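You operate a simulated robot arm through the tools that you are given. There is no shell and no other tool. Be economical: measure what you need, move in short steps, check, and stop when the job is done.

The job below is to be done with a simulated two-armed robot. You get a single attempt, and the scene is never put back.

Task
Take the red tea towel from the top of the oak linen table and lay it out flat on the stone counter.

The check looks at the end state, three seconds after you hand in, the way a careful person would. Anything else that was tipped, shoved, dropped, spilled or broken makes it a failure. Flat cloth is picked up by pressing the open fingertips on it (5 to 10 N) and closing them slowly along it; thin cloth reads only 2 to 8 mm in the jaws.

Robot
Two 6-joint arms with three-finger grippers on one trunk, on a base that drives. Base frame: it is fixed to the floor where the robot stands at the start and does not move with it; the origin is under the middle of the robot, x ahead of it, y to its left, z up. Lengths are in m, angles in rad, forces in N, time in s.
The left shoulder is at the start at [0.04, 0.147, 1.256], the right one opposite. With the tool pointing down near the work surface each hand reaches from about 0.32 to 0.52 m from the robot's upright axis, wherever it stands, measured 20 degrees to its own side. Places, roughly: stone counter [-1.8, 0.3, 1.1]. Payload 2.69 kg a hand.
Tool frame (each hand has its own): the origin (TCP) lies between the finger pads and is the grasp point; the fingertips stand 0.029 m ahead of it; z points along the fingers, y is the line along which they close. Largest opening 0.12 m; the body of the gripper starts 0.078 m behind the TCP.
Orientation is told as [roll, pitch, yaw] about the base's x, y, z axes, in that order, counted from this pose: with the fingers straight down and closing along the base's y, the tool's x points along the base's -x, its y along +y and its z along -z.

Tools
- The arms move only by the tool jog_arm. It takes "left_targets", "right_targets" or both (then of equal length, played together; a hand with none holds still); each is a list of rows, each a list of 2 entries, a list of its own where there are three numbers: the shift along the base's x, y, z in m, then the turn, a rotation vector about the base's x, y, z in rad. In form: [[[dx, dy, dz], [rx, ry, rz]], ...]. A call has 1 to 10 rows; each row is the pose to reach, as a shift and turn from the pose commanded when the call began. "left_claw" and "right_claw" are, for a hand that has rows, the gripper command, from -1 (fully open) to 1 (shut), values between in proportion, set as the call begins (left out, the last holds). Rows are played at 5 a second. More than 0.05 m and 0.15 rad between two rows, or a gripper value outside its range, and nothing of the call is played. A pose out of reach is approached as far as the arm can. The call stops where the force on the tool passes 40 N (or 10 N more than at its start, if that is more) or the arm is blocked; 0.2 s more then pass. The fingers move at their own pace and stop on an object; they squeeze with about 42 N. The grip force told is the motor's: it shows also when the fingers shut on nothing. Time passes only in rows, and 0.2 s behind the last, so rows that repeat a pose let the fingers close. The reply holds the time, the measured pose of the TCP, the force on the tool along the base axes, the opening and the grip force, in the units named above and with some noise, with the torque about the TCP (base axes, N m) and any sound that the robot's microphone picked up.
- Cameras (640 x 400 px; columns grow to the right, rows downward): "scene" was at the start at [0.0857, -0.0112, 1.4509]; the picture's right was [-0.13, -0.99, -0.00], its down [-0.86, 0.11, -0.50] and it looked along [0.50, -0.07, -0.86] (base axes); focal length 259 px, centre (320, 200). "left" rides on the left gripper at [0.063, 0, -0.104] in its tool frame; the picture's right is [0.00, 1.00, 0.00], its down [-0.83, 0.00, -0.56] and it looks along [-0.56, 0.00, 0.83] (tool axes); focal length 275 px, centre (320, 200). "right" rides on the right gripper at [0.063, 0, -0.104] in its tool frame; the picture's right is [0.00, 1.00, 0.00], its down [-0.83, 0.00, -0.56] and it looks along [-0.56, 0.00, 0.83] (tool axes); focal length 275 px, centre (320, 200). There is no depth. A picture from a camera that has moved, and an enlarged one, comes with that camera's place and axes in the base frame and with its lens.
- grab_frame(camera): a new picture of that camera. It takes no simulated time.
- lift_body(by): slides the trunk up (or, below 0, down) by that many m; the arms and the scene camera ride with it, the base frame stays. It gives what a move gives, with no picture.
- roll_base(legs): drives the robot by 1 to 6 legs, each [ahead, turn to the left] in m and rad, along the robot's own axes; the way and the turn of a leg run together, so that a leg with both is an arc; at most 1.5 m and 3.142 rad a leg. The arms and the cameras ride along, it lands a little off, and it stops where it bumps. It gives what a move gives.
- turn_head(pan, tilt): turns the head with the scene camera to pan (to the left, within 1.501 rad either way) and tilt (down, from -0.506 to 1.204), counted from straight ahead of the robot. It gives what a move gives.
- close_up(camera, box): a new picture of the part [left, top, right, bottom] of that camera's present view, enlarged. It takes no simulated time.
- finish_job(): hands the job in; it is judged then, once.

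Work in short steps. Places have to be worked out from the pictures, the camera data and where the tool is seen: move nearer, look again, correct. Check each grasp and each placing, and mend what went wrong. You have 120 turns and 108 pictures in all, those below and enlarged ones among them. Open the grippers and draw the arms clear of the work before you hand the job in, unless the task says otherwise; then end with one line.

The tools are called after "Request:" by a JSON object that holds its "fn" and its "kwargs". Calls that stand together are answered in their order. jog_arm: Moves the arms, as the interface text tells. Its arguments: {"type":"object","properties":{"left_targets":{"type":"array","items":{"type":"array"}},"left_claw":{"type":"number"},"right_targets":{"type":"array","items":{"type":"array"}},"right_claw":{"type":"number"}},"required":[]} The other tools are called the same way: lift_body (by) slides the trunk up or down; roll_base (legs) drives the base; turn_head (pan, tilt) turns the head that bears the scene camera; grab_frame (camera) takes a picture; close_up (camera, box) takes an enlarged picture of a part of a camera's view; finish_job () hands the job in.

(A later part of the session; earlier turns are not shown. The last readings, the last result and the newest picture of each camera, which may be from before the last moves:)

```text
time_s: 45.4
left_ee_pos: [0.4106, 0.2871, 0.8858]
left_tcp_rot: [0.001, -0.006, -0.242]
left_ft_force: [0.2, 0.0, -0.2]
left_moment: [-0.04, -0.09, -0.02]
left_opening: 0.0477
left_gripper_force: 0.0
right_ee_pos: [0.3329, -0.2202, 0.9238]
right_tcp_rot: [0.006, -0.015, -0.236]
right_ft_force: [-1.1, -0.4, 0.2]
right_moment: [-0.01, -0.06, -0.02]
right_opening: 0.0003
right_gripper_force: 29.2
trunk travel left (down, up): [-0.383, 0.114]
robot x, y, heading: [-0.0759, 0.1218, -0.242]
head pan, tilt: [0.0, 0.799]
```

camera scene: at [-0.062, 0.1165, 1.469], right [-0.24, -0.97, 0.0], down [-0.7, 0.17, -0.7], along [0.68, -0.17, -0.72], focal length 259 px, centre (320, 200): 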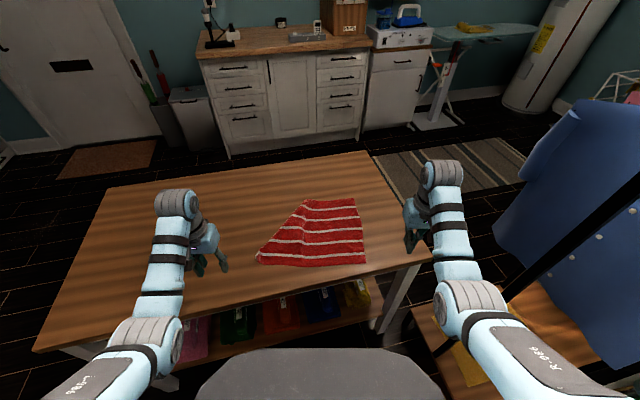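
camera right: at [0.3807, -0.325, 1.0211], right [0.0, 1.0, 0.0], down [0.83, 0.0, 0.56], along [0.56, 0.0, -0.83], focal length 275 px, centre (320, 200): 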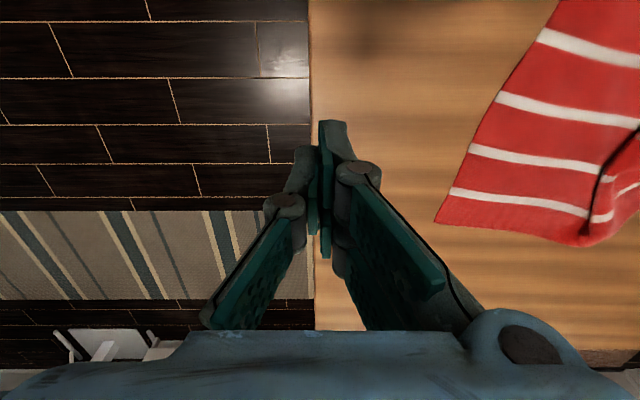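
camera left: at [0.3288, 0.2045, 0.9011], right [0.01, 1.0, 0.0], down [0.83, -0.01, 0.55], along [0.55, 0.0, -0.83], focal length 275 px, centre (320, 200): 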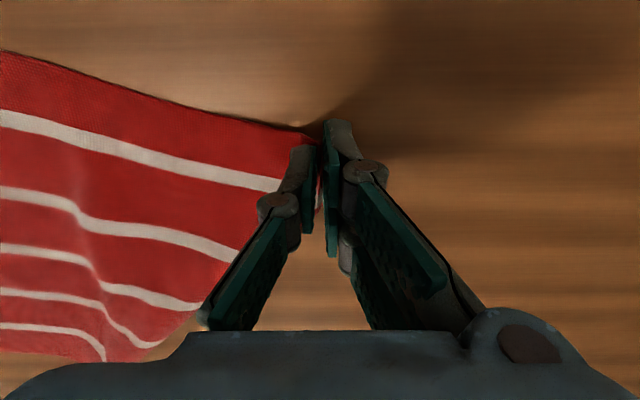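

Now over the grip points, with jaws open to 7 cm for a larger gather.

Request:
{"fn": "jog_arm", "kwargs": {"left_targets": [[[-0.003, -0.034, -0.014], [0, 0, 0]], [[-0.007, -0.068, -0.028], [0, 0, 0]], [[-0.011, -0.102, -0.042], [0, 0, 0]], [[-0.015, -0.135, -0.056], [0, 0, 0]], [[-0.015, -0.135, -0.056], [0, 0, 0]]], "right_targets": [[[0, 0.035, -0.024], [0, 0, 0]], [[0, 0.07, -0.048], [0, 0, 0]], [[-0.002, 0.105, -0.072], [0, 0, 0]], [[-0.002, 0.138, -0.094], [0, 0, 0]], [[-0.002, 0.138, -0.094], [0, 0, 0]]], "left_claw": -0.17, "right_claw": -0.17}}

Request:
{"fn": "grab_frame", "kwargs": {"camera": "left"}}

Request:
{"fn": "grab_frame", "kwargs": {"camera": "right"}}

```text
time_s: 46.6
left_ee_pos: [0.403, 0.1513, 0.8281]
left_tcp_rot: [0.0, 0.002, -0.244]
left_ft_force: [0.3, 0.1, 0.3]
left_moment: [-0.05, 0.03, 0.0]
left_opening: 0.0701
left_gripper_force: 0.1
right_ee_pos: [0.3413, -0.0835, 0.8244]
right_tcp_rot: [0.006, -0.005, -0.236]
right_ft_force: [0.2, 0.3, -0.6]
right_moment: [-0.01, 0.01, 0.0]
right_opening: 0.0705
right_gripper_force: 0.1
trunk travel left (down, up): [-0.383, 0.114]
robot x, y, heading: [-0.0791, 0.1228, -0.242]
head pan, tilt: [0.0, 0.799]
```

```text
79 pictures are left
camera left: at [0.3418, 0.1687, 0.9321], right [0.25, 0.97, 0.0], down [0.81, -0.2, 0.55], along [0.54, -0.14, -0.83], focal length 275 px, centre (320, 200)
```

left: 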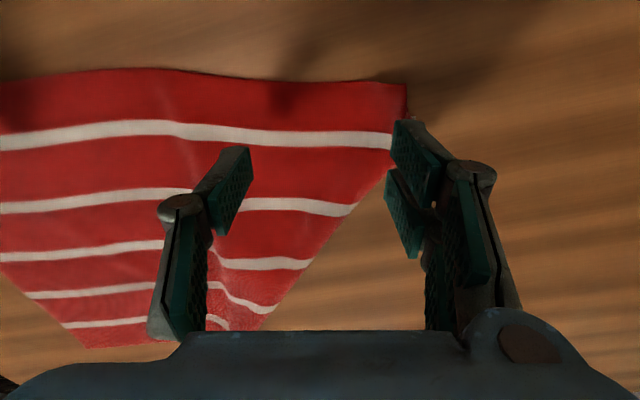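

```text
78 pictures are left
camera right: at [0.2793, -0.0692, 0.9282], right [0.23, 0.97, 0.01], down [0.81, -0.19, 0.56], along [0.55, -0.12, -0.83], focal length 275 px, centre (320, 200)
```

right: 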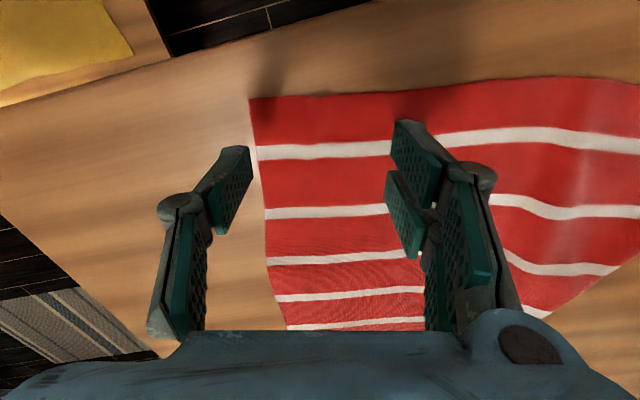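

Corners at (0.386, 0.210) and (0.310, −0.118). I correct the hand positions and lower close to contact.

Request:
{"fn": "jog_arm", "kwargs": {"left_targets": [[[-0.0155, 0.004, -0.01], [0, 0, 0]], [[-0.0155, 0.004, -0.022], [0, 0, 0]], [[-0.0155, 0.004, -0.032], [0, 0, 0]], [[-0.0155, 0.004, -0.035], [0, 0, 0]], [[-0.0155, 0.004, -0.035], [0, 0, 0]]], "right_targets": [[[-0.0055, 0.011, -0.01], [0, 0, 0]], [[-0.0055, 0.011, -0.02], [0, 0, 0]], [[-0.0055, 0.011, -0.029], [0, 0, 0]], [[-0.0055, 0.011, -0.032], [0, 0, 0]], [[-0.0055, 0.011, -0.032], [0, 0, 0]]]}}

Request:
{"fn": "jog_arm", "kwargs": {"left_targets": [[[0, 0, -0.001], [0, 0, 0]], [[0, 0, -0.002], [0, 0, 0]], [[0, 0, -0.002], [0, 0, 0]], [[0, 0, -0.002], [0, 0, 0]]], "right_targets": [[[0, 0, -0.001], [0, 0, 0]], [[0, 0, -0.002], [0, 0, 0]], [[0, 0, -0.002], [0, 0, 0]], [[0, 0, -0.002], [0, 0, 0]]]}}

```text
time_s: 47.8
left_ee_pos: [0.3879, 0.1551, 0.7919]
left_tcp_rot: [0.0, 0.005, -0.243]
left_ft_force: [-0.2, -0.7, -0.6]
left_moment: [0.03, -0.02, 0.0]
left_opening: 0.0702
left_gripper_force: 0.0
right_ee_pos: [0.3346, -0.0741, 0.7916]
right_tcp_rot: [0.008, -0.003, -0.235]
right_ft_force: [0.1, -0.1, 0.1]
right_moment: [0.0, -0.02, -0.01]
right_opening: 0.0699
right_gripper_force: 0.1
trunk travel left (down, up): [-0.383, 0.114]
robot x, y, heading: [-0.0751, 0.1255, -0.243]
head pan, tilt: [0.0, 0.799]
```

```text
time_s: 48.8
left_ee_pos: [0.3885, 0.156, 0.7898]
left_tcp_rot: [-0.001, 0.002, -0.243]
left_ft_force: [0.1, -0.3, -0.5]
left_moment: [0.0, 0.0, -0.03]
left_opening: 0.07
left_gripper_force: 0.1
right_ee_pos: [0.3343, -0.074, 0.7906]
right_tcp_rot: [0.008, -0.006, -0.237]
right_ft_force: [0.0, -0.7, -1.0]
right_moment: [-0.02, -0.02, 0.01]
right_opening: 0.0701
right_gripper_force: 0.0
trunk travel left (down, up): [-0.383, 0.114]
robot x, y, heading: [-0.0765, 0.1244, -0.243]
head pan, tilt: [0.0, 0.799]
```

Still no contact; 1.5 mm further.

Request:
{"fn": "jog_arm", "kwargs": {"left_targets": [[[0, 0, -0.001], [0, 0, 0]], [[0, 0, -0.0015], [0, 0, 0]], [[0, 0, -0.0015], [0, 0, 0]], [[0, 0, -0.0015], [0, 0, 0]]], "right_targets": [[[0, 0, -0.001], [0, 0, 0]], [[0, 0, -0.0015], [0, 0, 0]], [[0, 0, -0.0015], [0, 0, 0]], [[0, 0, -0.0015], [0, 0, 0]]]}}

```text
time_s: 49.8
left_ee_pos: [0.3887, 0.1549, 0.7875]
left_tcp_rot: [0.0, 0.005, -0.244]
left_ft_force: [-0.4, 0.0, 3.8]
left_moment: [0.17, -0.06, -0.02]
left_opening: 0.071
left_gripper_force: 0.6
right_ee_pos: [0.3329, -0.073, 0.7887]
right_tcp_rot: [0.009, -0.006, -0.234]
right_ft_force: [-0.4, 0.3, -1.1]
right_moment: [0.01, 0.01, 0.01]
right_opening: 0.0702
right_gripper_force: 0.0
trunk travel left (down, up): [-0.383, 0.114]
robot x, y, heading: [-0.0806, 0.1227, -0.242]
head pan, tilt: [0.0, 0.799]
```

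Left at 3.8 N; right not touching yet. Small further presses.

Request:
{"fn": "jog_arm", "kwargs": {"left_targets": [[[0, 0, -0.0005], [0, 0, 0]], [[0, 0, -0.0005], [0, 0, 0]], [[0, 0, -0.0005], [0, 0, 0]], [[0, 0, -0.0005], [0, 0, 0]]], "right_targets": [[[0, 0, -0.001], [0, 0, 0]], [[0, 0, -0.0017], [0, 0, 0]], [[0, 0, -0.0017], [0, 0, 0]], [[0, 0, -0.0017], [0, 0, 0]]]}}

```text
time_s: 50.8
left_ee_pos: [0.3875, 0.1556, 0.7876]
left_tcp_rot: [-0.001, 0.002, -0.244]
left_ft_force: [1.8, 2.2, 14.0]
left_moment: [0.6, -0.36, -0.08]
left_opening: 0.0707
left_gripper_force: 5.6
right_ee_pos: [0.3316, -0.0744, 0.7868]
right_tcp_rot: [0.009, -0.004, -0.234]
right_ft_force: [-0.1, 0.6, 2.5]
right_moment: [-0.08, 0.02, 0.03]
right_opening: 0.0704
right_gripper_force: 0.7
trunk travel left (down, up): [-0.383, 0.114]
robot x, y, heading: [-0.077, 0.1228, -0.241]
head pan, tilt: [0.0, 0.799]
```

Left 14 N, right 2.5 N; adjust and begin the slow closing.

Request:
{"fn": "jog_arm", "kwargs": {"left_targets": [[[0, 0, 0.0002], [0, 0, 0]], [[0, 0, 0.0002], [0, 0, 0]], [[0, 0, 0.0002], [0, 0, 0]]], "right_targets": [[[0, 0, -0.0006], [0, 0, 0]], [[0, 0, -0.0006], [0, 0, 0]], [[0, 0, -0.0006], [0, 0, 0]]], "left_claw": -0.05, "right_claw": -0.05}}

Request:
{"fn": "jog_arm", "kwargs": {"left_targets": [[[0, 0, 0], [0, 0, 0]], [[0, 0, 0], [0, 0, 0]]], "right_targets": [[[0, 0, 0], [0, 0, 0]], [[0, 0, 0], [0, 0, 0]]], "left_claw": 0.08, "right_claw": 0.08}}

Request:
{"fn": "grab_frame", "kwargs": {"camera": "left"}}

Request:
{"fn": "grab_frame", "kwargs": {"camera": "right"}}

```text
time_s: 51.6
left_ee_pos: [0.3874, 0.1559, 0.7896]
left_tcp_rot: [0.002, 0.0, -0.243]
left_ft_force: [2.2, -2.2, 18.2]
left_moment: [0.62, -0.32, -0.1]
left_opening: 0.0616
left_gripper_force: 0.0
right_ee_pos: [0.3313, -0.0742, 0.7878]
right_tcp_rot: [0.008, -0.006, -0.236]
right_ft_force: [0.1, 0.2, 11.0]
right_moment: [-0.14, 0.05, -0.03]
right_opening: 0.0632
right_gripper_force: 4.9
trunk travel left (down, up): [-0.383, 0.114]
robot x, y, heading: [-0.0796, 0.1205, -0.241]
head pan, tilt: [0.0, 0.799]
```

```text
time_s: 52.2
left_ee_pos: [0.3866, 0.155, 0.7889]
left_tcp_rot: [0.0, 0.0, -0.245]
left_ft_force: [4.5, 2.8, 24.6]
left_moment: [0.75, -0.37, -0.12]
left_opening: 0.0568
left_gripper_force: 6.1
right_ee_pos: [0.3315, -0.073, 0.7877]
right_tcp_rot: [0.009, -0.009, -0.234]
right_ft_force: [0.6, 0.5, 13.6]
right_moment: [0.21, -0.03, -0.03]
right_opening: 0.0568
right_gripper_force: 0.4
trunk travel left (down, up): [-0.383, 0.114]
robot x, y, heading: [-0.0767, 0.1239, -0.241]
head pan, tilt: [0.0, 0.799]
```

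```text
77 pictures are left
camera left: at [0.3248, 0.1713, 0.8926], right [0.25, 0.97, 0.0], down [0.81, -0.2, 0.56], along [0.54, -0.14, -0.83], focal length 275 px, centre (320, 200)
```

left: 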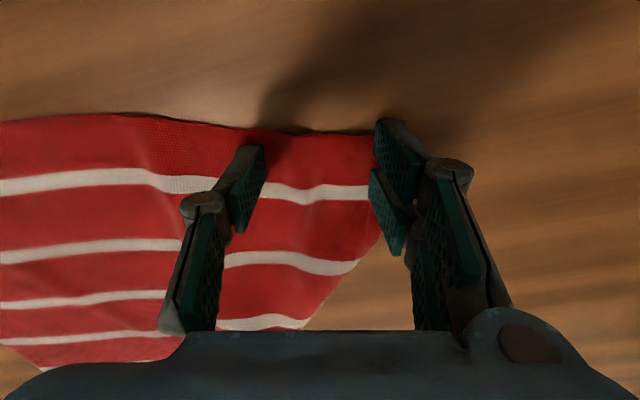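

```text
76 pictures are left
camera right: at [0.2691, -0.0581, 0.8919], right [0.23, 0.97, 0.01], down [0.8, -0.19, 0.56], along [0.55, -0.12, -0.83], focal length 275 px, centre (320, 200)
```

right: 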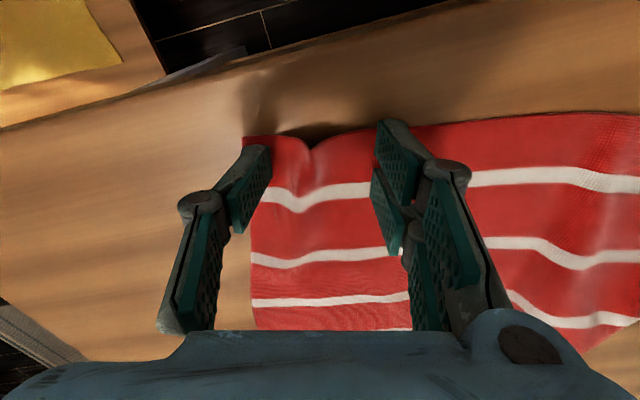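

The right gathers well; the left load sits all on the outer finger. I roll the left hand slightly (0.02 rad) so both tips press.

Request:
{"fn": "jog_arm", "kwargs": {"left_targets": [[[0, 0, 0.0004], [0.01, -0.0025, 0]], [[0, 0, 0.0004], [0.019, -0.005, 0]], [[0, 0, 0.0004], [0.019, -0.005, 0]]]}}

```text
time_s: 53.0
left_ee_pos: [0.3854, 0.1553, 0.7883]
left_tcp_rot: [0.02, 0.003, -0.244]
left_ft_force: [-1.2, -3.3, 20.5]
left_moment: [-0.49, 0.18, 0.04]
left_opening: 0.0564
left_gripper_force: 5.7
right_ee_pos: [0.3301, -0.0736, 0.7877]
right_tcp_rot: [0.009, -0.01, -0.236]
right_ft_force: [1.9, 0.4, 20.1]
right_moment: [0.34, -0.03, -0.09]
right_opening: 0.0561
right_gripper_force: 4.9
trunk travel left (down, up): [-0.383, 0.114]
robot x, y, heading: [-0.0802, 0.1237, -0.24]
head pan, tilt: [0.0, 0.799]
```

Now slightly overdone; I halve that roll, lighten both hands and continue closing.

Request:
{"fn": "jog_arm", "kwargs": {"left_targets": [[[0, 0, 0.0006], [-0.008, 0.002, 0]], [[0, 0, 0.0006], [-0.008, 0.002, 0]], [[0, 0, 0.0006], [-0.008, 0.002, 0]]], "right_targets": [[[0, 0, 0.0006], [0.004, -0.001, 0]], [[0, 0, 0.0006], [0.004, -0.001, 0]], [[0, 0, 0.0006], [0.004, -0.001, 0]]], "left_claw": 0.2, "right_claw": 0.2}}

Request:
{"fn": "jog_arm", "kwargs": {"left_targets": [[[0, 0, 0], [0, 0, 0]], [[0, 0, 0], [0, 0, 0]]], "right_targets": [[[0, 0, 0], [0, 0, 0]], [[0, 0, 0], [0, 0, 0]]], "left_claw": 0.32, "right_claw": 0.32}}

Request:
{"fn": "grab_frame", "kwargs": {"camera": "left"}}

Request:
{"fn": "grab_frame", "kwargs": {"camera": "right"}}

```text
time_s: 53.8
left_ee_pos: [0.386, 0.1564, 0.7899]
left_tcp_rot: [0.011, 0.0, -0.243]
left_ft_force: [-2.8, -1.4, 12.1]
left_moment: [0.1, 0.08, 0.03]
left_opening: 0.0488
left_gripper_force: 0.5
right_ee_pos: [0.33, -0.0727, 0.7889]
right_tcp_rot: [0.014, -0.009, -0.235]
right_ft_force: [0.5, 0.7, 16.4]
right_moment: [0.28, 0.05, 0.01]
right_opening: 0.0487
right_gripper_force: 0.1
trunk travel left (down, up): [-0.383, 0.114]
robot x, y, heading: [-0.075, 0.1241, -0.242]
head pan, tilt: [0.0, 0.799]
```

```text
time_s: 54.4
left_ee_pos: [0.3866, 0.1554, 0.7907]
left_tcp_rot: [0.009, 0.001, -0.244]
left_ft_force: [-0.7, -3.4, 11.3]
left_moment: [0.03, 0.0, 0.01]
left_opening: 0.0419
left_gripper_force: 1.1
right_ee_pos: [0.3313, -0.0729, 0.7902]
right_tcp_rot: [0.012, -0.009, -0.236]
right_ft_force: [-0.5, 2.8, 22.2]
right_moment: [0.32, 0.15, 0.01]
right_opening: 0.0388
right_gripper_force: 0.0
trunk travel left (down, up): [-0.383, 0.114]
robot x, y, heading: [-0.077, 0.1224, -0.238]
head pan, tilt: [0.0, 0.799]
```

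```text
75 pictures are left
camera left: at [0.3243, 0.1713, 0.8938], right [0.25, 0.97, 0.01], down [0.8, -0.21, 0.56], along [0.54, -0.13, -0.83], focal length 275 px, centre (320, 200)
```

left: 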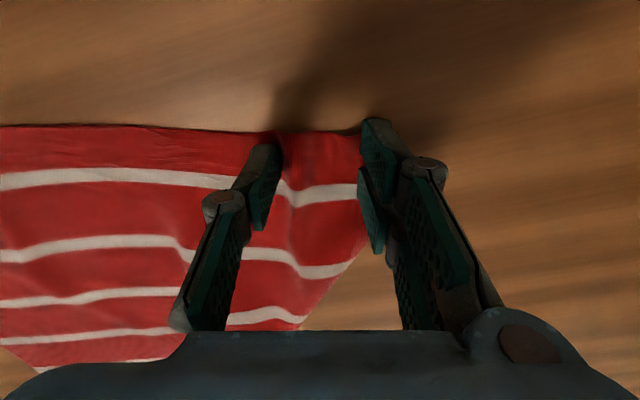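

```text
74 pictures are left
camera right: at [0.2692, -0.0578, 0.8929], right [0.23, 0.97, 0.01], down [0.8, -0.2, 0.56], along [0.55, -0.12, -0.83], focal length 275 px, centre (320, 200)
```

right: 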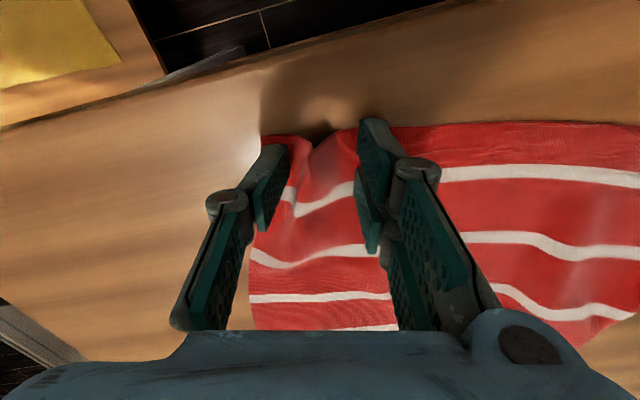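

Both folds are growing. I keep closing in steps, lightening the right a little.

Request:
{"fn": "jog_arm", "kwargs": {"left_targets": [[[0, 0, 0], [0, 0, 0]], [[0, 0, 0], [0, 0, 0]]], "right_targets": [[[0, 0, 0.0006], [0.006, -0.0015, 0]], [[0, 0, 0.0006], [0.006, -0.0015, 0]]], "left_claw": 0.45, "right_claw": 0.45}}

Request:
{"fn": "jog_arm", "kwargs": {"left_targets": [[[0, 0, 0], [0, 0, 0]], [[0, 0, 0], [0, 0, 0]]], "right_targets": [[[0, 0, 0], [0, 0, 0]], [[0, 0, 0], [0, 0, 0]]], "left_claw": 0.57, "right_claw": 0.57}}

Request:
{"fn": "jog_arm", "kwargs": {"left_targets": [[[0, 0, 0], [0, 0, 0]], [[0, 0, 0], [0, 0, 0]]], "right_targets": [[[0, 0, 0], [0, 0, 0]], [[0, 0, 0], [0, 0, 0]]], "left_claw": 0.68, "right_claw": 0.68}}

Request:
{"fn": "grab_frame", "kwargs": {"camera": "left"}}

Request:
{"fn": "grab_frame", "kwargs": {"camera": "right"}}

```text
time_s: 55.0
left_ee_pos: [0.3859, 0.1543, 0.7896]
left_tcp_rot: [0.01, 0.002, -0.242]
left_ft_force: [-2.2, -1.3, 19.2]
left_moment: [0.24, 0.0, 0.1]
left_opening: 0.0336
left_gripper_force: 0.5
right_ee_pos: [0.3309, -0.0723, 0.7904]
right_tcp_rot: [0.016, -0.009, -0.235]
right_ft_force: [2.1, 2.5, 15.8]
right_moment: [0.38, 0.06, -0.07]
right_opening: 0.0329
right_gripper_force: 3.9
trunk travel left (down, up): [-0.383, 0.114]
robot x, y, heading: [-0.0741, 0.1223, -0.238]
head pan, tilt: [0.0, 0.799]
```

```text
time_s: 55.6
left_ee_pos: [0.3866, 0.1563, 0.7904]
left_tcp_rot: [0.014, 0.0, -0.243]
left_ft_force: [0.0, 1.1, 19.6]
left_moment: [0.25, -0.13, 0.0]
left_opening: 0.0256
left_gripper_force: 0.0
right_ee_pos: [0.3295, -0.073, 0.789]
right_tcp_rot: [0.016, -0.008, -0.236]
right_ft_force: [-0.9, -0.8, 12.6]
right_moment: [0.15, 0.09, 0.03]
right_opening: 0.0262
right_gripper_force: 0.0
trunk travel left (down, up): [-0.383, 0.114]
robot x, y, heading: [-0.0801, 0.1249, -0.235]
head pan, tilt: [0.0, 0.799]
```

```text
time_s: 56.2
left_ee_pos: [0.3861, 0.1551, 0.7899]
left_tcp_rot: [0.011, 0.001, -0.244]
left_ft_force: [-1.9, -1.0, 17.6]
left_moment: [0.16, -0.07, 0.04]
left_opening: 0.0168
left_gripper_force: 0.0
right_ee_pos: [0.33, -0.0734, 0.7886]
right_tcp_rot: [0.019, -0.008, -0.235]
right_ft_force: [-0.9, 0.6, 8.5]
right_moment: [0.07, 0.09, 0.01]
right_opening: 0.0186
right_gripper_force: 0.0
trunk travel left (down, up): [-0.383, 0.114]
robot x, y, heading: [-0.0766, 0.1231, -0.239]
head pan, tilt: [0.0, 0.799]
```

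```text
73 pictures are left
camera left: at [0.3246, 0.1705, 0.8935], right [0.25, 0.97, 0.01], down [0.8, -0.21, 0.56], along [0.54, -0.13, -0.83], focal length 275 px, centre (320, 200)
```

left: 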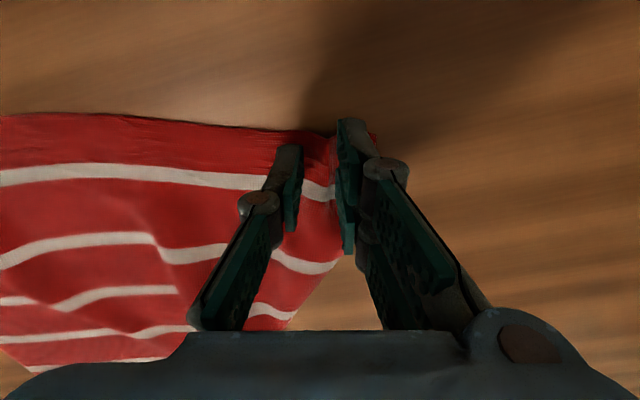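

```text
72 pictures are left
camera right: at [0.2691, -0.0595, 0.8927], right [0.23, 0.97, 0.02], down [0.8, -0.2, 0.56], along [0.55, -0.11, -0.83], focal length 275 px, centre (320, 200)
```

right: 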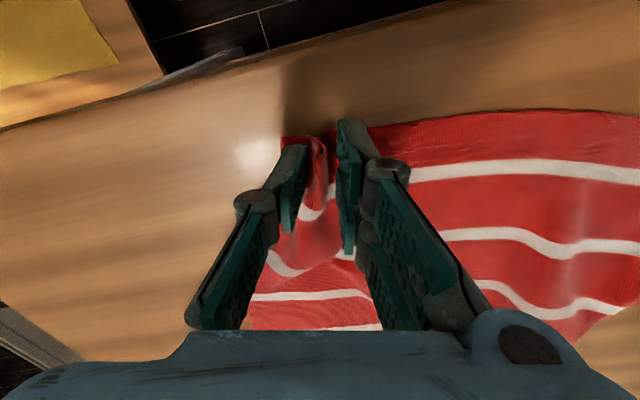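

Right has a high fold; left is smaller. I finish closing and look before lifting.

Request:
{"fn": "jog_arm", "kwargs": {"left_targets": [[[0, 0, 0], [0, 0, 0]], [[0, 0, 0], [0, 0, 0]]], "right_targets": [[[0, 0, 0], [0, 0, 0]], [[0, 0, 0], [0, 0, 0]]], "left_claw": 0.8, "right_claw": 0.8}}

Request:
{"fn": "jog_arm", "kwargs": {"left_targets": [[[0, 0, 0], [0, 0, 0]], [[0, 0, 0], [0, 0, 0]]], "right_targets": [[[0, 0, 0], [0, 0, 0]], [[0, 0, 0], [0, 0, 0]]], "left_claw": 0.9, "right_claw": 0.9}}

Request:
{"fn": "jog_arm", "kwargs": {"left_targets": [[[0, 0, 0], [0, 0, 0]], [[0, 0, 0], [0, 0, 0]], [[0, 0, 0], [0, 0, 0]]], "right_targets": [[[0, 0, 0], [0, 0, 0]], [[0, 0, 0], [0, 0, 0]], [[0, 0, 0], [0, 0, 0]]], "left_claw": 1, "right_claw": 1}}

Request:
{"fn": "grab_frame", "kwargs": {"camera": "left"}}

Request:
{"fn": "grab_frame", "kwargs": {"camera": "right"}}

```text
time_s: 56.8
left_ee_pos: [0.3871, 0.1559, 0.7882]
left_tcp_rot: [0.011, 0.002, -0.243]
left_ft_force: [-2.5, 3.0, 15.7]
left_moment: [0.26, -0.07, 0.07]
left_opening: 0.0115
left_gripper_force: 0.1
right_ee_pos: [0.3321, -0.0728, 0.7878]
right_tcp_rot: [0.019, -0.008, -0.235]
right_ft_force: [-0.5, 1.3, 4.7]
right_moment: [-0.01, 0.03, -0.04]
right_opening: 0.0112
right_gripper_force: 0.1
trunk travel left (down, up): [-0.383, 0.114]
robot x, y, heading: [-0.0711, 0.1244, -0.238]
head pan, tilt: [0.0, 0.799]
```

```text
time_s: 57.4
left_ee_pos: [0.3872, 0.1549, 0.7891]
left_tcp_rot: [0.011, 0.001, -0.243]
left_ft_force: [-1.9, 1.6, 8.0]
left_moment: [0.08, 0.01, 0.05]
left_opening: 0.0046
left_gripper_force: 0.0
right_ee_pos: [0.3312, -0.0732, 0.788]
right_tcp_rot: [0.017, -0.008, -0.235]
right_ft_force: [-0.4, 0.8, 3.5]
right_moment: [-0.01, 0.0, 0.01]
right_opening: 0.0053
right_gripper_force: 0.1
trunk travel left (down, up): [-0.383, 0.114]
robot x, y, heading: [-0.0757, 0.1216, -0.239]
head pan, tilt: [0.0, 0.799]
```

```text
time_s: 58.2
left_ee_pos: [0.3882, 0.1548, 0.7884]
left_tcp_rot: [0.011, 0.001, -0.241]
left_ft_force: [0.5, 0.9, 4.7]
left_moment: [0.03, 0.01, -0.05]
left_opening: 0.0019
left_gripper_force: 29.6
right_ee_pos: [0.3324, -0.0732, 0.7882]
right_tcp_rot: [0.018, -0.006, -0.236]
right_ft_force: [-0.2, 0.8, 4.2]
right_moment: [-0.19, 0.04, 0.01]
right_opening: 0.0018
right_gripper_force: 31.4
trunk travel left (down, up): [-0.383, 0.114]
robot x, y, heading: [-0.0801, 0.1223, -0.242]
head pan, tilt: [0.0, 0.799]
```

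```text
71 pictures are left
camera left: at [0.3266, 0.1708, 0.8925], right [0.25, 0.97, 0.01], down [0.81, -0.21, 0.55], along [0.54, -0.13, -0.83], focal length 275 px, centre (320, 200)
```

left: 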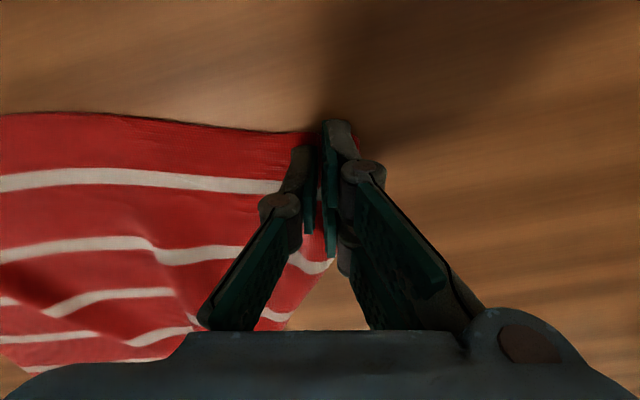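

```text
70 pictures are left
camera right: at [0.2711, -0.0591, 0.892], right [0.23, 0.97, 0.02], down [0.8, -0.2, 0.56], along [0.55, -0.11, -0.83], focal length 275 px, centre (320, 200)
```

right: 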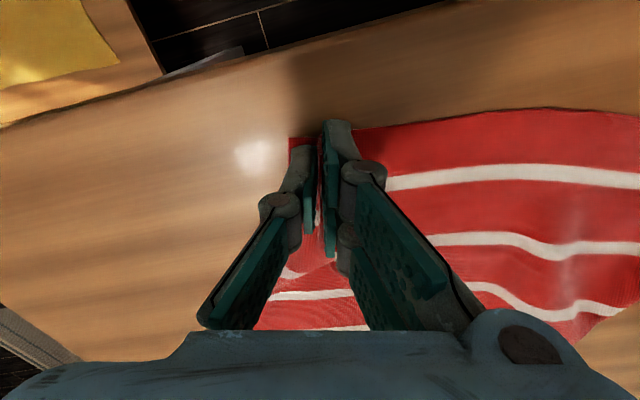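

Both closed on cloth with no side tension. I lift slowly and check the openings.

Request:
{"fn": "jog_arm", "kwargs": {"left_targets": [[[0, 0, 0.008], [0, 0, 0]], [[0, 0, 0.016], [0, 0, 0]], [[0, 0, 0.024], [0, 0, 0]], [[0, 0, 0.032], [0, 0, 0]], [[0, 0, 0.04], [0, 0, 0]], [[0, 0, 0.05], [0, 0, 0]], [[0, 0, 0.06], [0, 0, 0]], [[0, 0, 0.07], [0, 0, 0]], [[0, 0, 0.08], [0, 0, 0]]], "right_targets": [[[0, 0, 0.008], [0, 0, 0]], [[0, 0, 0.016], [0, 0, 0]], [[0, 0, 0.024], [0, 0, 0]], [[0, 0, 0.032], [0, 0, 0]], [[0, 0, 0.04], [0, 0, 0]], [[0, 0, 0.05], [0, 0, 0]], [[0, 0, 0.06], [0, 0, 0]], [[0, 0, 0.07], [0, 0, 0]], [[0, 0, 0.08], [0, 0, 0]]]}}

Request:
{"fn": "grab_frame", "kwargs": {"camera": "scene"}}

Request:
{"fn": "grab_frame", "kwargs": {"camera": "right"}}

Request:
{"fn": "grab_frame", "kwargs": {"camera": "left"}}

```text
time_s: 60.2
left_ee_pos: [0.3885, 0.1544, 0.8681]
left_tcp_rot: [0.008, 0.003, -0.243]
left_ft_force: [-2.5, -11.9, -1.2]
left_moment: [-0.24, 0.04, 0.01]
left_opening: 0.0027
left_gripper_force: 32.4
right_ee_pos: [0.3314, -0.0845, 0.8667]
right_tcp_rot: [0.0, -0.005, -0.245]
right_ft_force: [3.3, 14.9, -1.0]
right_moment: [0.3, -0.08, 0.06]
right_opening: 0.0036
right_gripper_force: 34.4
trunk travel left (down, up): [-0.383, 0.114]
robot x, y, heading: [-0.0774, 0.1221, -0.245]
head pan, tilt: [0.0, 0.799]
```

```text
69 pictures are left
camera scene: at [0.0197, 0.0969, 1.469], right [-0.24, -0.97, 0.0], down [-0.7, 0.17, -0.7], along [0.68, -0.17, -0.72], focal length 259 px, centre (320, 200)
```

scene: 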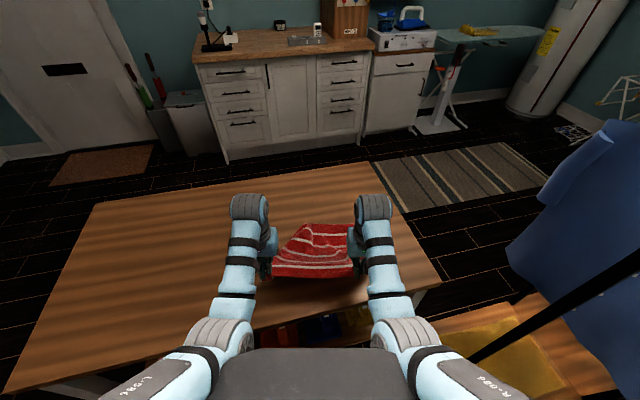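

```text
68 pictures are left
camera right: at [0.2709, -0.0683, 0.9706], right [0.24, 0.97, 0.0], down [0.8, -0.2, 0.56], along [0.54, -0.13, -0.83], focal length 275 px, centre (320, 200)
```

right: 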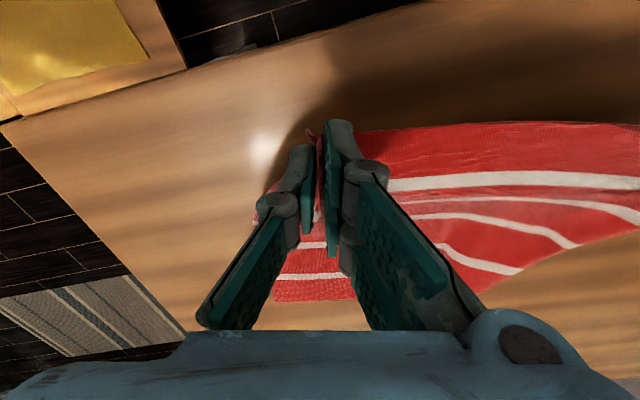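

```text
67 pictures are left
camera left: at [0.3273, 0.1707, 0.9724], right [0.25, 0.97, 0.01], down [0.81, -0.21, 0.55], along [0.54, -0.13, -0.83], focal length 275 px, centre (320, 200)
```

left: 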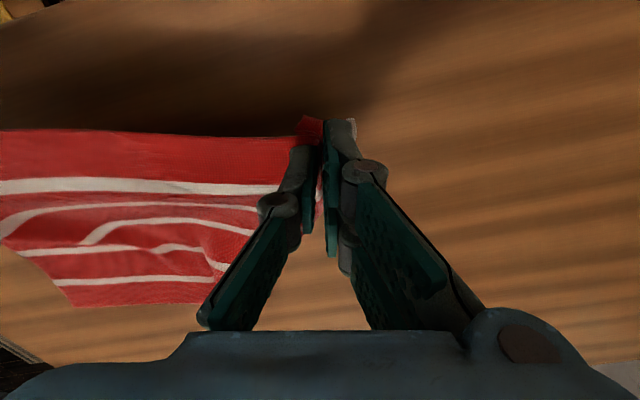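

There is strong side tension (12–15 N) since the right arm is at its inward limit. I ease the left hand inward at once.

Request:
{"fn": "jog_arm", "kwargs": {"left_targets": [[[-0.0015, -0.007, 0], [0, 0, 0]], [[-0.0035, -0.0145, 0], [0, 0, 0]], [[-0.0035, -0.0145, 0], [0, 0, 0]]]}}

```text
time_s: 61.0
left_ee_pos: [0.386, 0.1407, 0.8685]
left_tcp_rot: [0.013, 0.003, -0.243]
left_ft_force: [-0.1, -1.2, 0.7]
left_moment: [0.03, -0.03, 0.04]
left_opening: 0.0022
left_gripper_force: 33.1
right_ee_pos: [0.3339, -0.0845, 0.868]
right_tcp_rot: [0.001, -0.01, -0.246]
right_ft_force: [1.0, 0.6, 0.4]
right_moment: [0.03, -0.04, 0.0]
right_opening: 0.0021
right_gripper_force: 30.0
trunk travel left (down, up): [-0.383, 0.114]
robot x, y, heading: [-0.0754, 0.1227, -0.241]
head pan, tilt: [0.0, 0.799]
```

Tension is gone and both hold 2 mm of cloth. Now I raise the trunk in stages.

Request:
{"fn": "lift_body", "kwargs": {"by": 0.04}}

Request:
{"fn": "lift_body", "kwargs": {"by": 0.07}}

Request:
{"fn": "grab_frame", "kwargs": {"camera": "scene"}}

Request:
{"fn": "grab_frame", "kwargs": {"camera": "right"}}

Request:
{"fn": "grab_frame", "kwargs": {"camera": "left"}}

```text
time_s: 61.8
left_ee_pos: [0.3856, 0.1421, 0.9085]
left_tcp_rot: [0.01, 0.004, -0.244]
left_ft_force: [0.0, -0.5, 0.9]
left_moment: [0.02, 0.01, -0.02]
left_opening: 0.0012
left_gripper_force: 29.8
right_ee_pos: [0.3331, -0.0836, 0.9094]
right_tcp_rot: [0.001, -0.009, -0.246]
right_ft_force: [-0.2, -0.3, 0.2]
right_moment: [0.06, -0.03, -0.02]
right_opening: 0.002
right_gripper_force: 31.6
trunk travel left (down, up): [-0.423, 0.074]
robot x, y, heading: [-0.0768, 0.1252, -0.238]
head pan, tilt: [0.0, 0.799]
```

```text
time_s: 62.9
left_ee_pos: [0.3856, 0.1411, 0.9776]
left_tcp_rot: [0.011, 0.002, -0.242]
left_ft_force: [0.3, -0.1, 1.4]
left_moment: [0.01, -0.01, 0.03]
left_opening: 0.0018
left_gripper_force: 31.7
right_ee_pos: [0.3323, -0.0846, 0.9785]
right_tcp_rot: [0.002, -0.01, -0.246]
right_ft_force: [0.4, 0.1, -0.2]
right_moment: [0.06, -0.05, -0.01]
right_opening: 0.0026
right_gripper_force: 30.8
trunk travel left (down, up): [-0.493, 0.004]
robot x, y, heading: [-0.0797, 0.1189, -0.241]
head pan, tilt: [0.0, 0.799]
```

```text
66 pictures are left
camera scene: at [0.0199, 0.0972, 1.5794], right [-0.24, -0.97, 0.0], down [-0.7, 0.17, -0.7], along [0.68, -0.17, -0.72], focal length 259 px, centre (320, 200)
```

scene: 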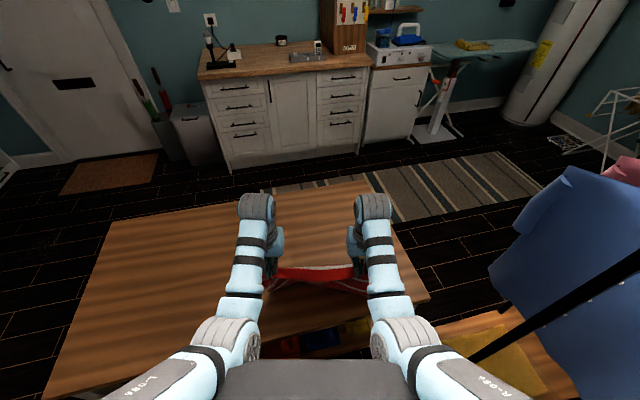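

```text
65 pictures are left
camera right: at [0.2719, -0.0677, 1.0821], right [0.24, 0.97, 0.0], down [0.8, -0.2, 0.56], along [0.55, -0.13, -0.83], focal length 275 px, centre (320, 200)
```

right: 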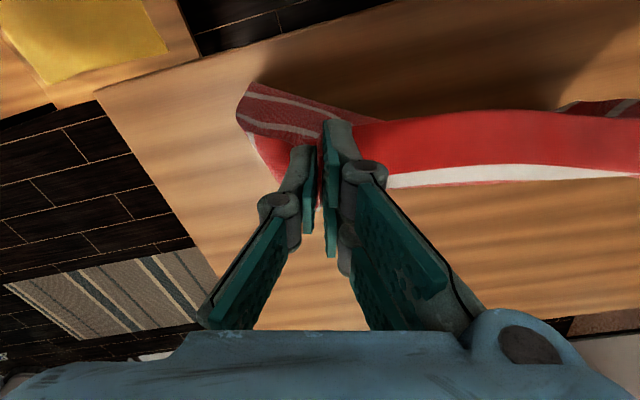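

```text
64 pictures are left
camera left: at [0.324, 0.1566, 1.0831], right [0.25, 0.97, 0.01], down [0.81, -0.21, 0.55], along [0.54, -0.13, -0.83], focal length 275 px, centre (320, 200)
```

left: 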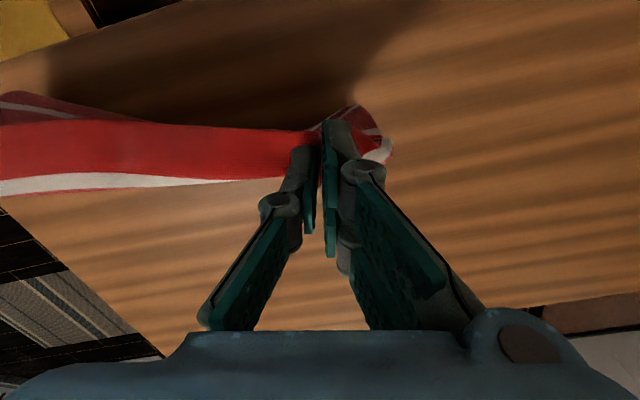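

Both corners are held and the towel hangs between the hands. I back away from the table, then turn left to see the counter.

Request:
{"fn": "roll_base", "kwargs": {"legs": [[-0.45, 0]]}}

Request:
{"fn": "roll_base", "kwargs": {"legs": [[0, 1.2], [0, 1.0]]}}

Request:
{"fn": "turn_head", "kwargs": {"pan": 1.0, "tilt": 0.45}}

Request:
{"fn": "grab_frame", "kwargs": {"camera": "scene"}}

```text
time_s: 65.6
left_ee_pos: [-0.0484, 0.2477, 0.9777]
left_tcp_rot: [0.01, 0.006, -0.24]
left_ft_force: [0.1, -0.1, 1.8]
left_moment: [-0.04, 0.02, -0.01]
left_opening: 0.0016
left_gripper_force: 31.2
right_ee_pos: [-0.1001, 0.0225, 0.9773]
right_tcp_rot: [0.002, -0.004, -0.243]
right_ft_force: [0.2, 1.0, -1.2]
right_moment: [0.03, 0.02, 0.0]
right_opening: 0.0028
right_gripper_force: 31.5
trunk travel left (down, up): [-0.493, 0.004]
robot x, y, heading: [-0.5137, 0.2294, -0.236]
head pan, tilt: [0.0, 0.799]
```

```text
time_s: 71.6
left_ee_pos: [-0.8134, 0.5818, 0.9788]
left_tcp_rot: [0.009, 0.002, 1.994]
left_ft_force: [-0.9, 0.8, -0.4]
left_moment: [0.03, -0.07, 0.01]
left_opening: 0.0028
left_gripper_force: 34.1
right_ee_pos: [-0.6007, 0.6796, 0.9775]
right_tcp_rot: [-0.002, -0.007, 1.987]
right_ft_force: [-0.5, 0.8, 0.7]
right_moment: [0.01, -0.05, 0.0]
right_opening: 0.003
right_gripper_force: 31.2
trunk travel left (down, up): [-0.493, 0.004]
robot x, y, heading: [-0.5146, 0.2311, 1.995]
head pan, tilt: [0.0, 0.799]
```

```text
time_s: 72.9
left_ee_pos: [-0.8111, 0.5809, 0.9785]
left_tcp_rot: [0.011, 0.005, 1.991]
left_ft_force: [0.7, 0.1, 0.8]
left_moment: [-0.02, -0.02, 0.01]
left_opening: 0.0023
left_gripper_force: 30.0
right_ee_pos: [-0.6, 0.6794, 0.977]
right_tcp_rot: [-0.003, -0.006, 1.988]
right_ft_force: [-1.0, 0.0, -1.6]
right_moment: [-0.04, 0.07, -0.01]
right_opening: 0.0036
right_gripper_force: 34.0
trunk travel left (down, up): [-0.493, 0.004]
robot x, y, heading: [-0.514, 0.2277, 1.998]
head pan, tilt: [1.0, 0.45]
```

```text
63 pictures are left
camera scene: at [-0.6135, 0.2576, 1.6094], right [0.14, 0.99, 0.0], down [0.43, -0.06, -0.9], along [-0.89, 0.13, -0.44], focal length 259 px, centre (320, 200)
```

scene: 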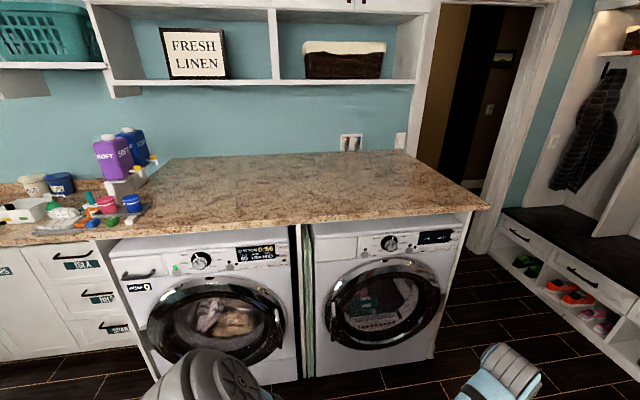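

The stone counter is ahead-left: front edge about x≈−1.48 if its top is at 1.1, with clutter only at its left (y<−0.2). I drive a bit to y≈0.45 and turn to face it, then measure its height from a second view.

Request:
{"fn": "roll_base", "kwargs": {"legs": [[0.25, 0], [0, 1.143]]}}

Request:
{"fn": "turn_head", "kwargs": {"pan": 0.0, "tilt": 0.5}}

Request:
{"fn": "grab_frame", "kwargs": {"camera": "scene"}}

```text
time_s: 77.6
left_ee_pos: [-1.0626, 0.3307, 0.9781]
left_tcp_rot: [0.011, 0.002, 3.136]
left_ft_force: [0.1, -0.9, -0.4]
left_moment: [0.19, 0.03, -0.04]
left_opening: 0.0028
left_gripper_force: 35.2
right_ee_pos: [-1.063, 0.5662, 0.9758]
right_tcp_rot: [-0.003, -0.004, 3.13]
right_ft_force: [-0.2, -0.9, -0.2]
right_moment: [-0.03, 0.01, 0.0]
right_opening: 0.0019
right_gripper_force: 30.0
trunk travel left (down, up): [-0.493, 0.004]
robot x, y, heading: [-0.6161, 0.4557, 3.139]
head pan, tilt: [1.0, 0.45]
```

```text
time_s: 78.8
left_ee_pos: [-1.062, 0.3305, 0.9794]
left_tcp_rot: [0.011, 0.004, 3.136]
left_ft_force: [-0.6, 0.1, 0.0]
left_moment: [-0.02, 0.05, 0.0]
left_opening: 0.002
left_gripper_force: 29.9
right_ee_pos: [-1.0628, 0.5669, 0.9757]
right_tcp_rot: [-0.004, -0.004, 3.131]
right_ft_force: [-0.1, -1.9, -1.1]
right_moment: [-0.12, 0.0, 0.02]
right_opening: 0.0033
right_gripper_force: 31.8
trunk travel left (down, up): [-0.493, 0.004]
robot x, y, heading: [-0.6133, 0.4569, 3.139]
head pan, tilt: [0.0, 0.499]
```

```text
62 pictures are left
camera scene: at [-0.7291, 0.4554, 1.605], right [0.0, 1.0, 0.0], down [0.48, 0.0, -0.88], along [-0.88, 0.0, -0.48], focal length 259 px, centre (320, 200)
```

scene: 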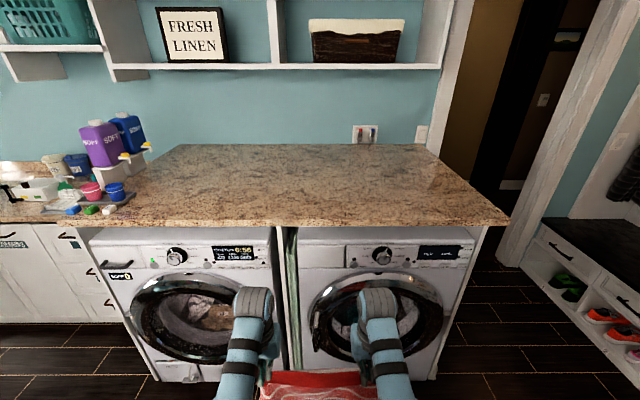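

The counter top seems near z≈1.0–1.1, above the tool-down range, so I'll tilt the fingers forward and raise the hands. I do the first half now and watch the grips.

Request:
{"fn": "jog_arm", "kwargs": {"left_targets": [[[-0.005, 0, 0.02], [0, 0.12, 0]], [[-0.01, 0, 0.04], [0, 0.24, 0]], [[-0.02, 0, 0.06], [0, 0.36, 0]], [[-0.03, 0, 0.08], [0, 0.48, 0]], [[-0.04, 0, 0.1], [0, 0.6, 0]], [[-0.04, 0, 0.1], [0, 0.6, 0]]], "right_targets": [[[-0.005, 0, 0.02], [0, 0.12, 0]], [[-0.01, 0, 0.04], [0, 0.24, 0]], [[-0.02, 0, 0.06], [0, 0.36, 0]], [[-0.03, 0, 0.08], [0, 0.48, 0]], [[-0.04, 0, 0.1], [0, 0.6, 0]], [[-0.04, 0, 0.1], [0, 0.6, 0]]]}}

Request:
{"fn": "grab_frame", "kwargs": {"camera": "scene"}}

```text
time_s: 80.0
left_ee_pos: [-1.1276, 0.2802, 1.1122]
left_tcp_rot: [0.14, -0.638, 3.113]
left_ft_force: [-0.4, 0.2, -0.1]
left_moment: [-0.01, 0.01, 0.0]
left_opening: 0.0
left_gripper_force: 28.8
right_ee_pos: [-1.1441, 0.6312, 1.1227]
right_tcp_rot: [-0.145, -0.685, -3.128]
right_ft_force: [5.3, 3.3, 2.6]
right_moment: [-1.12, 0.06, 0.92]
right_opening: 0.002
right_gripper_force: 28.6
right hand out of reach, approached as far as the arm can: row 5
trunk travel left (down, up): [-0.493, 0.004]
robot x, y, heading: [-0.616, 0.4567, 3.139]
head pan, tilt: [0.0, 0.499]
stopped in row 5 (right hand): the arm was blocked; the commanded pose is now the measured one
```

```text
61 pictures are left
camera scene: at [-0.728, 0.4552, 1.6051], right [0.0, 1.0, 0.0], down [0.48, 0.0, -0.88], along [-0.88, 0.0, -0.48], focal length 259 px, centre (320, 200)
```

scene: 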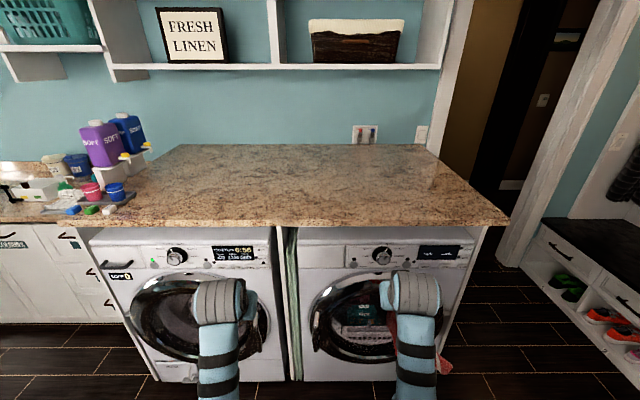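

The hands were forced apart and the left lost its corner; the right still holds. Let me look at how the towel hangs.

Request:
{"fn": "turn_head", "kwargs": {"pan": -0.2, "tilt": 1.0}}

Request:
{"fn": "grab_frame", "kwargs": {"camera": "scene"}}

Request:
{"fn": "grab_frame", "kwargs": {"camera": "right"}}

Request:
{"fn": "grab_frame", "kwargs": {"camera": "left"}}

```text
time_s: 80.9
left_ee_pos: [-1.1283, 0.2812, 1.1083]
left_tcp_rot: [0.139, -0.635, 3.113]
left_ft_force: [0.0, 0.3, 0.1]
left_moment: [-0.02, 0.0, 0.01]
left_opening: 0.0
left_gripper_force: 28.7
right_ee_pos: [-1.1446, 0.6309, 1.1215]
right_tcp_rot: [-0.142, -0.681, -3.129]
right_ft_force: [0.6, -1.5, -1.4]
right_moment: [-0.09, 0.0, 0.17]
right_opening: 0.0016
right_gripper_force: 30.0
trunk travel left (down, up): [-0.493, 0.004]
robot x, y, heading: [-0.6187, 0.4603, 3.142]
head pan, tilt: [-0.201, 1.0]
```

```text
60 pictures are left
camera scene: at [-0.7067, 0.4693, 1.564], right [0.2, 0.98, 0.0], down [0.82, -0.17, -0.54], along [-0.53, 0.11, -0.84], focal length 259 px, centre (320, 200)
```

scene: 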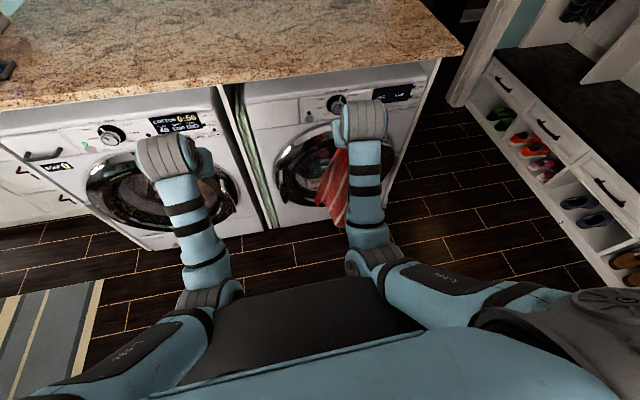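

```text
59 pictures are left
camera right: at [-1.0293, 0.6199, 1.1621], right [-0.07, -0.99, -0.11], down [-0.3, -0.09, 0.95], along [-0.95, 0.1, -0.29], focal length 275 px, centre (320, 200)
```

right: 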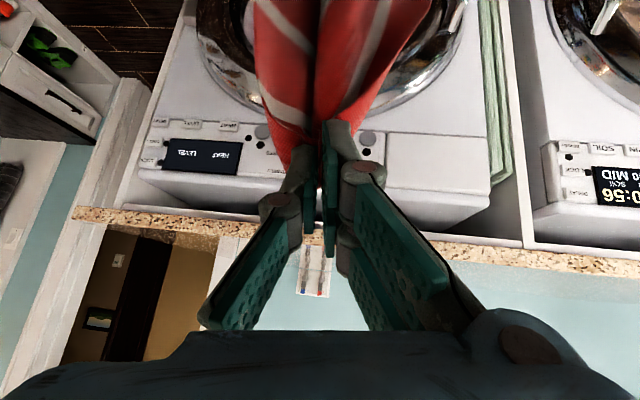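

```text
58 pictures are left
camera left: at [-1.0155, 0.2933, 1.1548], right [0.05, -0.99, 0.11], down [-0.34, 0.09, 0.94], along [-0.94, -0.09, -0.33], focal length 275 px, centre (320, 200)
```

left: 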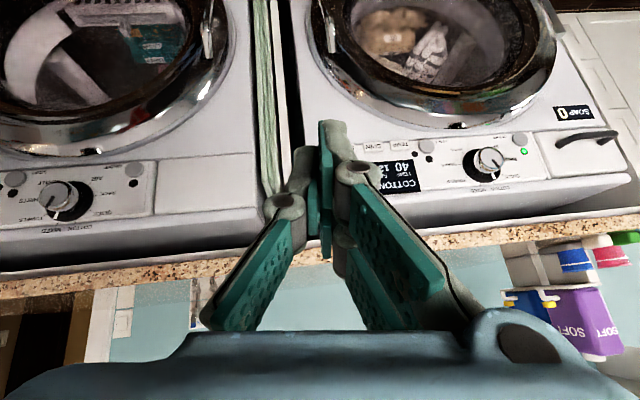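

The towel hangs from its corner in the right hand. From both views I get the counter top at about z≈1.07, front edge x≈−1.54. The elbow needs more extension, so I bring both hands forward and up with more tilt, before driving over the counter.

Request:
{"fn": "jog_arm", "kwargs": {"left_targets": [[[-0.025, 0, 0.03], [0, 0.07, 0]], [[-0.05, 0, 0.06], [0, 0.14, 0]], [[-0.07, 0, 0.1], [0, 0.21, 0]], [[-0.09, 0, 0.14], [0, 0.28, 0]], [[-0.1, 0, 0.18], [0, 0.35, 0]], [[-0.1, 0, 0.22], [0, 0.42, 0]]], "right_targets": [[[-0.025, 0, 0.03], [0, 0.07, 0]], [[-0.05, 0, 0.06], [0, 0.14, 0]], [[-0.07, 0, 0.1], [0, 0.21, 0]], [[-0.09, 0, 0.14], [0, 0.28, 0]], [[-0.1, 0, 0.18], [0, 0.35, 0]], [[-0.1, 0, 0.22], [0, 0.42, 0]]]}}

```text
time_s: 82.3
left_ee_pos: [-1.2254, 0.2839, 1.3313]
left_tcp_rot: [0.154, -1.057, 3.098]
left_ft_force: [-0.2, 0.0, 1.1]
left_moment: [0.0, 0.02, 0.03]
left_opening: 0.0001
left_gripper_force: 28.8
right_ee_pos: [-1.2427, 0.6283, 1.3417]
right_tcp_rot: [-0.145, -1.1, -3.122]
right_ft_force: [1.3, -0.7, 1.1]
right_moment: [0.01, -0.04, -0.03]
right_opening: 0.0018
right_gripper_force: 31.1
trunk travel left (down, up): [-0.493, 0.004]
robot x, y, heading: [-0.6174, 0.4585, 3.138]
head pan, tilt: [-0.201, 1.0]
```

That works with no reach problem. I raise the right hand further to about z 1.53 so the towel clears the counter.

Request:
{"fn": "jog_arm", "kwargs": {"right_targets": [[[-0.01, 0, 0.04], [0, 0.05, 0]], [[-0.02, 0, 0.08], [0, 0.1, 0]], [[-0.03, 0, 0.12], [0, 0.15, 0]], [[-0.03, 0, 0.16], [0, 0.2, 0]], [[-0.03, 0, 0.19], [0, 0.25, 0]]]}}

Request:
{"fn": "turn_head", "kwargs": {"pan": -0.3, "tilt": 0.6}}

Request:
{"fn": "grab_frame", "kwargs": {"camera": "scene"}}

Request:
{"fn": "grab_frame", "kwargs": {"camera": "left"}}

```text
time_s: 83.5
left_ee_pos: [-1.2249, 0.2846, 1.3294]
left_tcp_rot: [0.152, -1.056, 3.1]
left_ft_force: [0.7, 0.6, -0.2]
left_moment: [0.02, 0.01, 0.0]
left_opening: 0.0004
left_gripper_force: 28.7
right_ee_pos: [-1.2743, 0.6279, 1.5308]
right_tcp_rot: [-0.164, -1.35, -3.103]
right_ft_force: [1.4, 0.5, -0.8]
right_moment: [0.03, -0.01, -0.07]
right_opening: 0.002
right_gripper_force: 30.4
trunk travel left (down, up): [-0.493, 0.004]
robot x, y, heading: [-0.6194, 0.4596, 3.138]
head pan, tilt: [-0.201, 1.0]
```

```text
time_s: 84.4
left_ee_pos: [-1.2259, 0.2859, 1.3294]
left_tcp_rot: [0.154, -1.054, 3.099]
left_ft_force: [-0.3, -1.4, 0.9]
left_moment: [0.0, 0.0, 0.0]
left_opening: 0.0
left_gripper_force: 28.4
right_ee_pos: [-1.2744, 0.6286, 1.5305]
right_tcp_rot: [-0.167, -1.35, -3.105]
right_ft_force: [0.7, -2.3, 0.1]
right_moment: [0.04, 0.0, -0.19]
right_opening: 0.0018
right_gripper_force: 31.3
trunk travel left (down, up): [-0.493, 0.004]
robot x, y, heading: [-0.6167, 0.4545, 3.14]
head pan, tilt: [-0.3, 0.6]
```

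```text
57 pictures are left
camera scene: at [-0.7226, 0.4813, 1.5959], right [0.3, 0.95, 0.0], down [0.54, -0.17, -0.82], along [-0.79, 0.25, -0.57], focal length 259 px, centre (320, 200)
```

scene: 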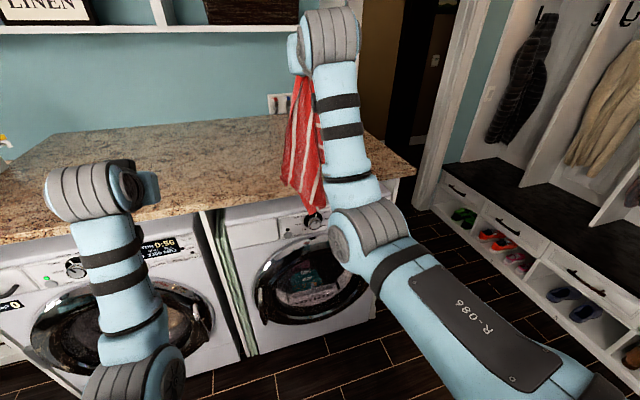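

```text
56 pictures are left
camera left: at [-1.1052, 0.2965, 1.3251], right [0.09, -0.99, 0.08], down [0.07, 0.09, 0.99], along [-0.99, -0.08, 0.08], focal length 275 px, centre (320, 200)
```

left: 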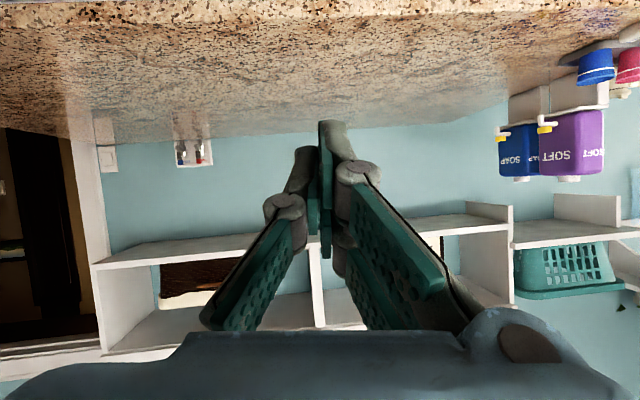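

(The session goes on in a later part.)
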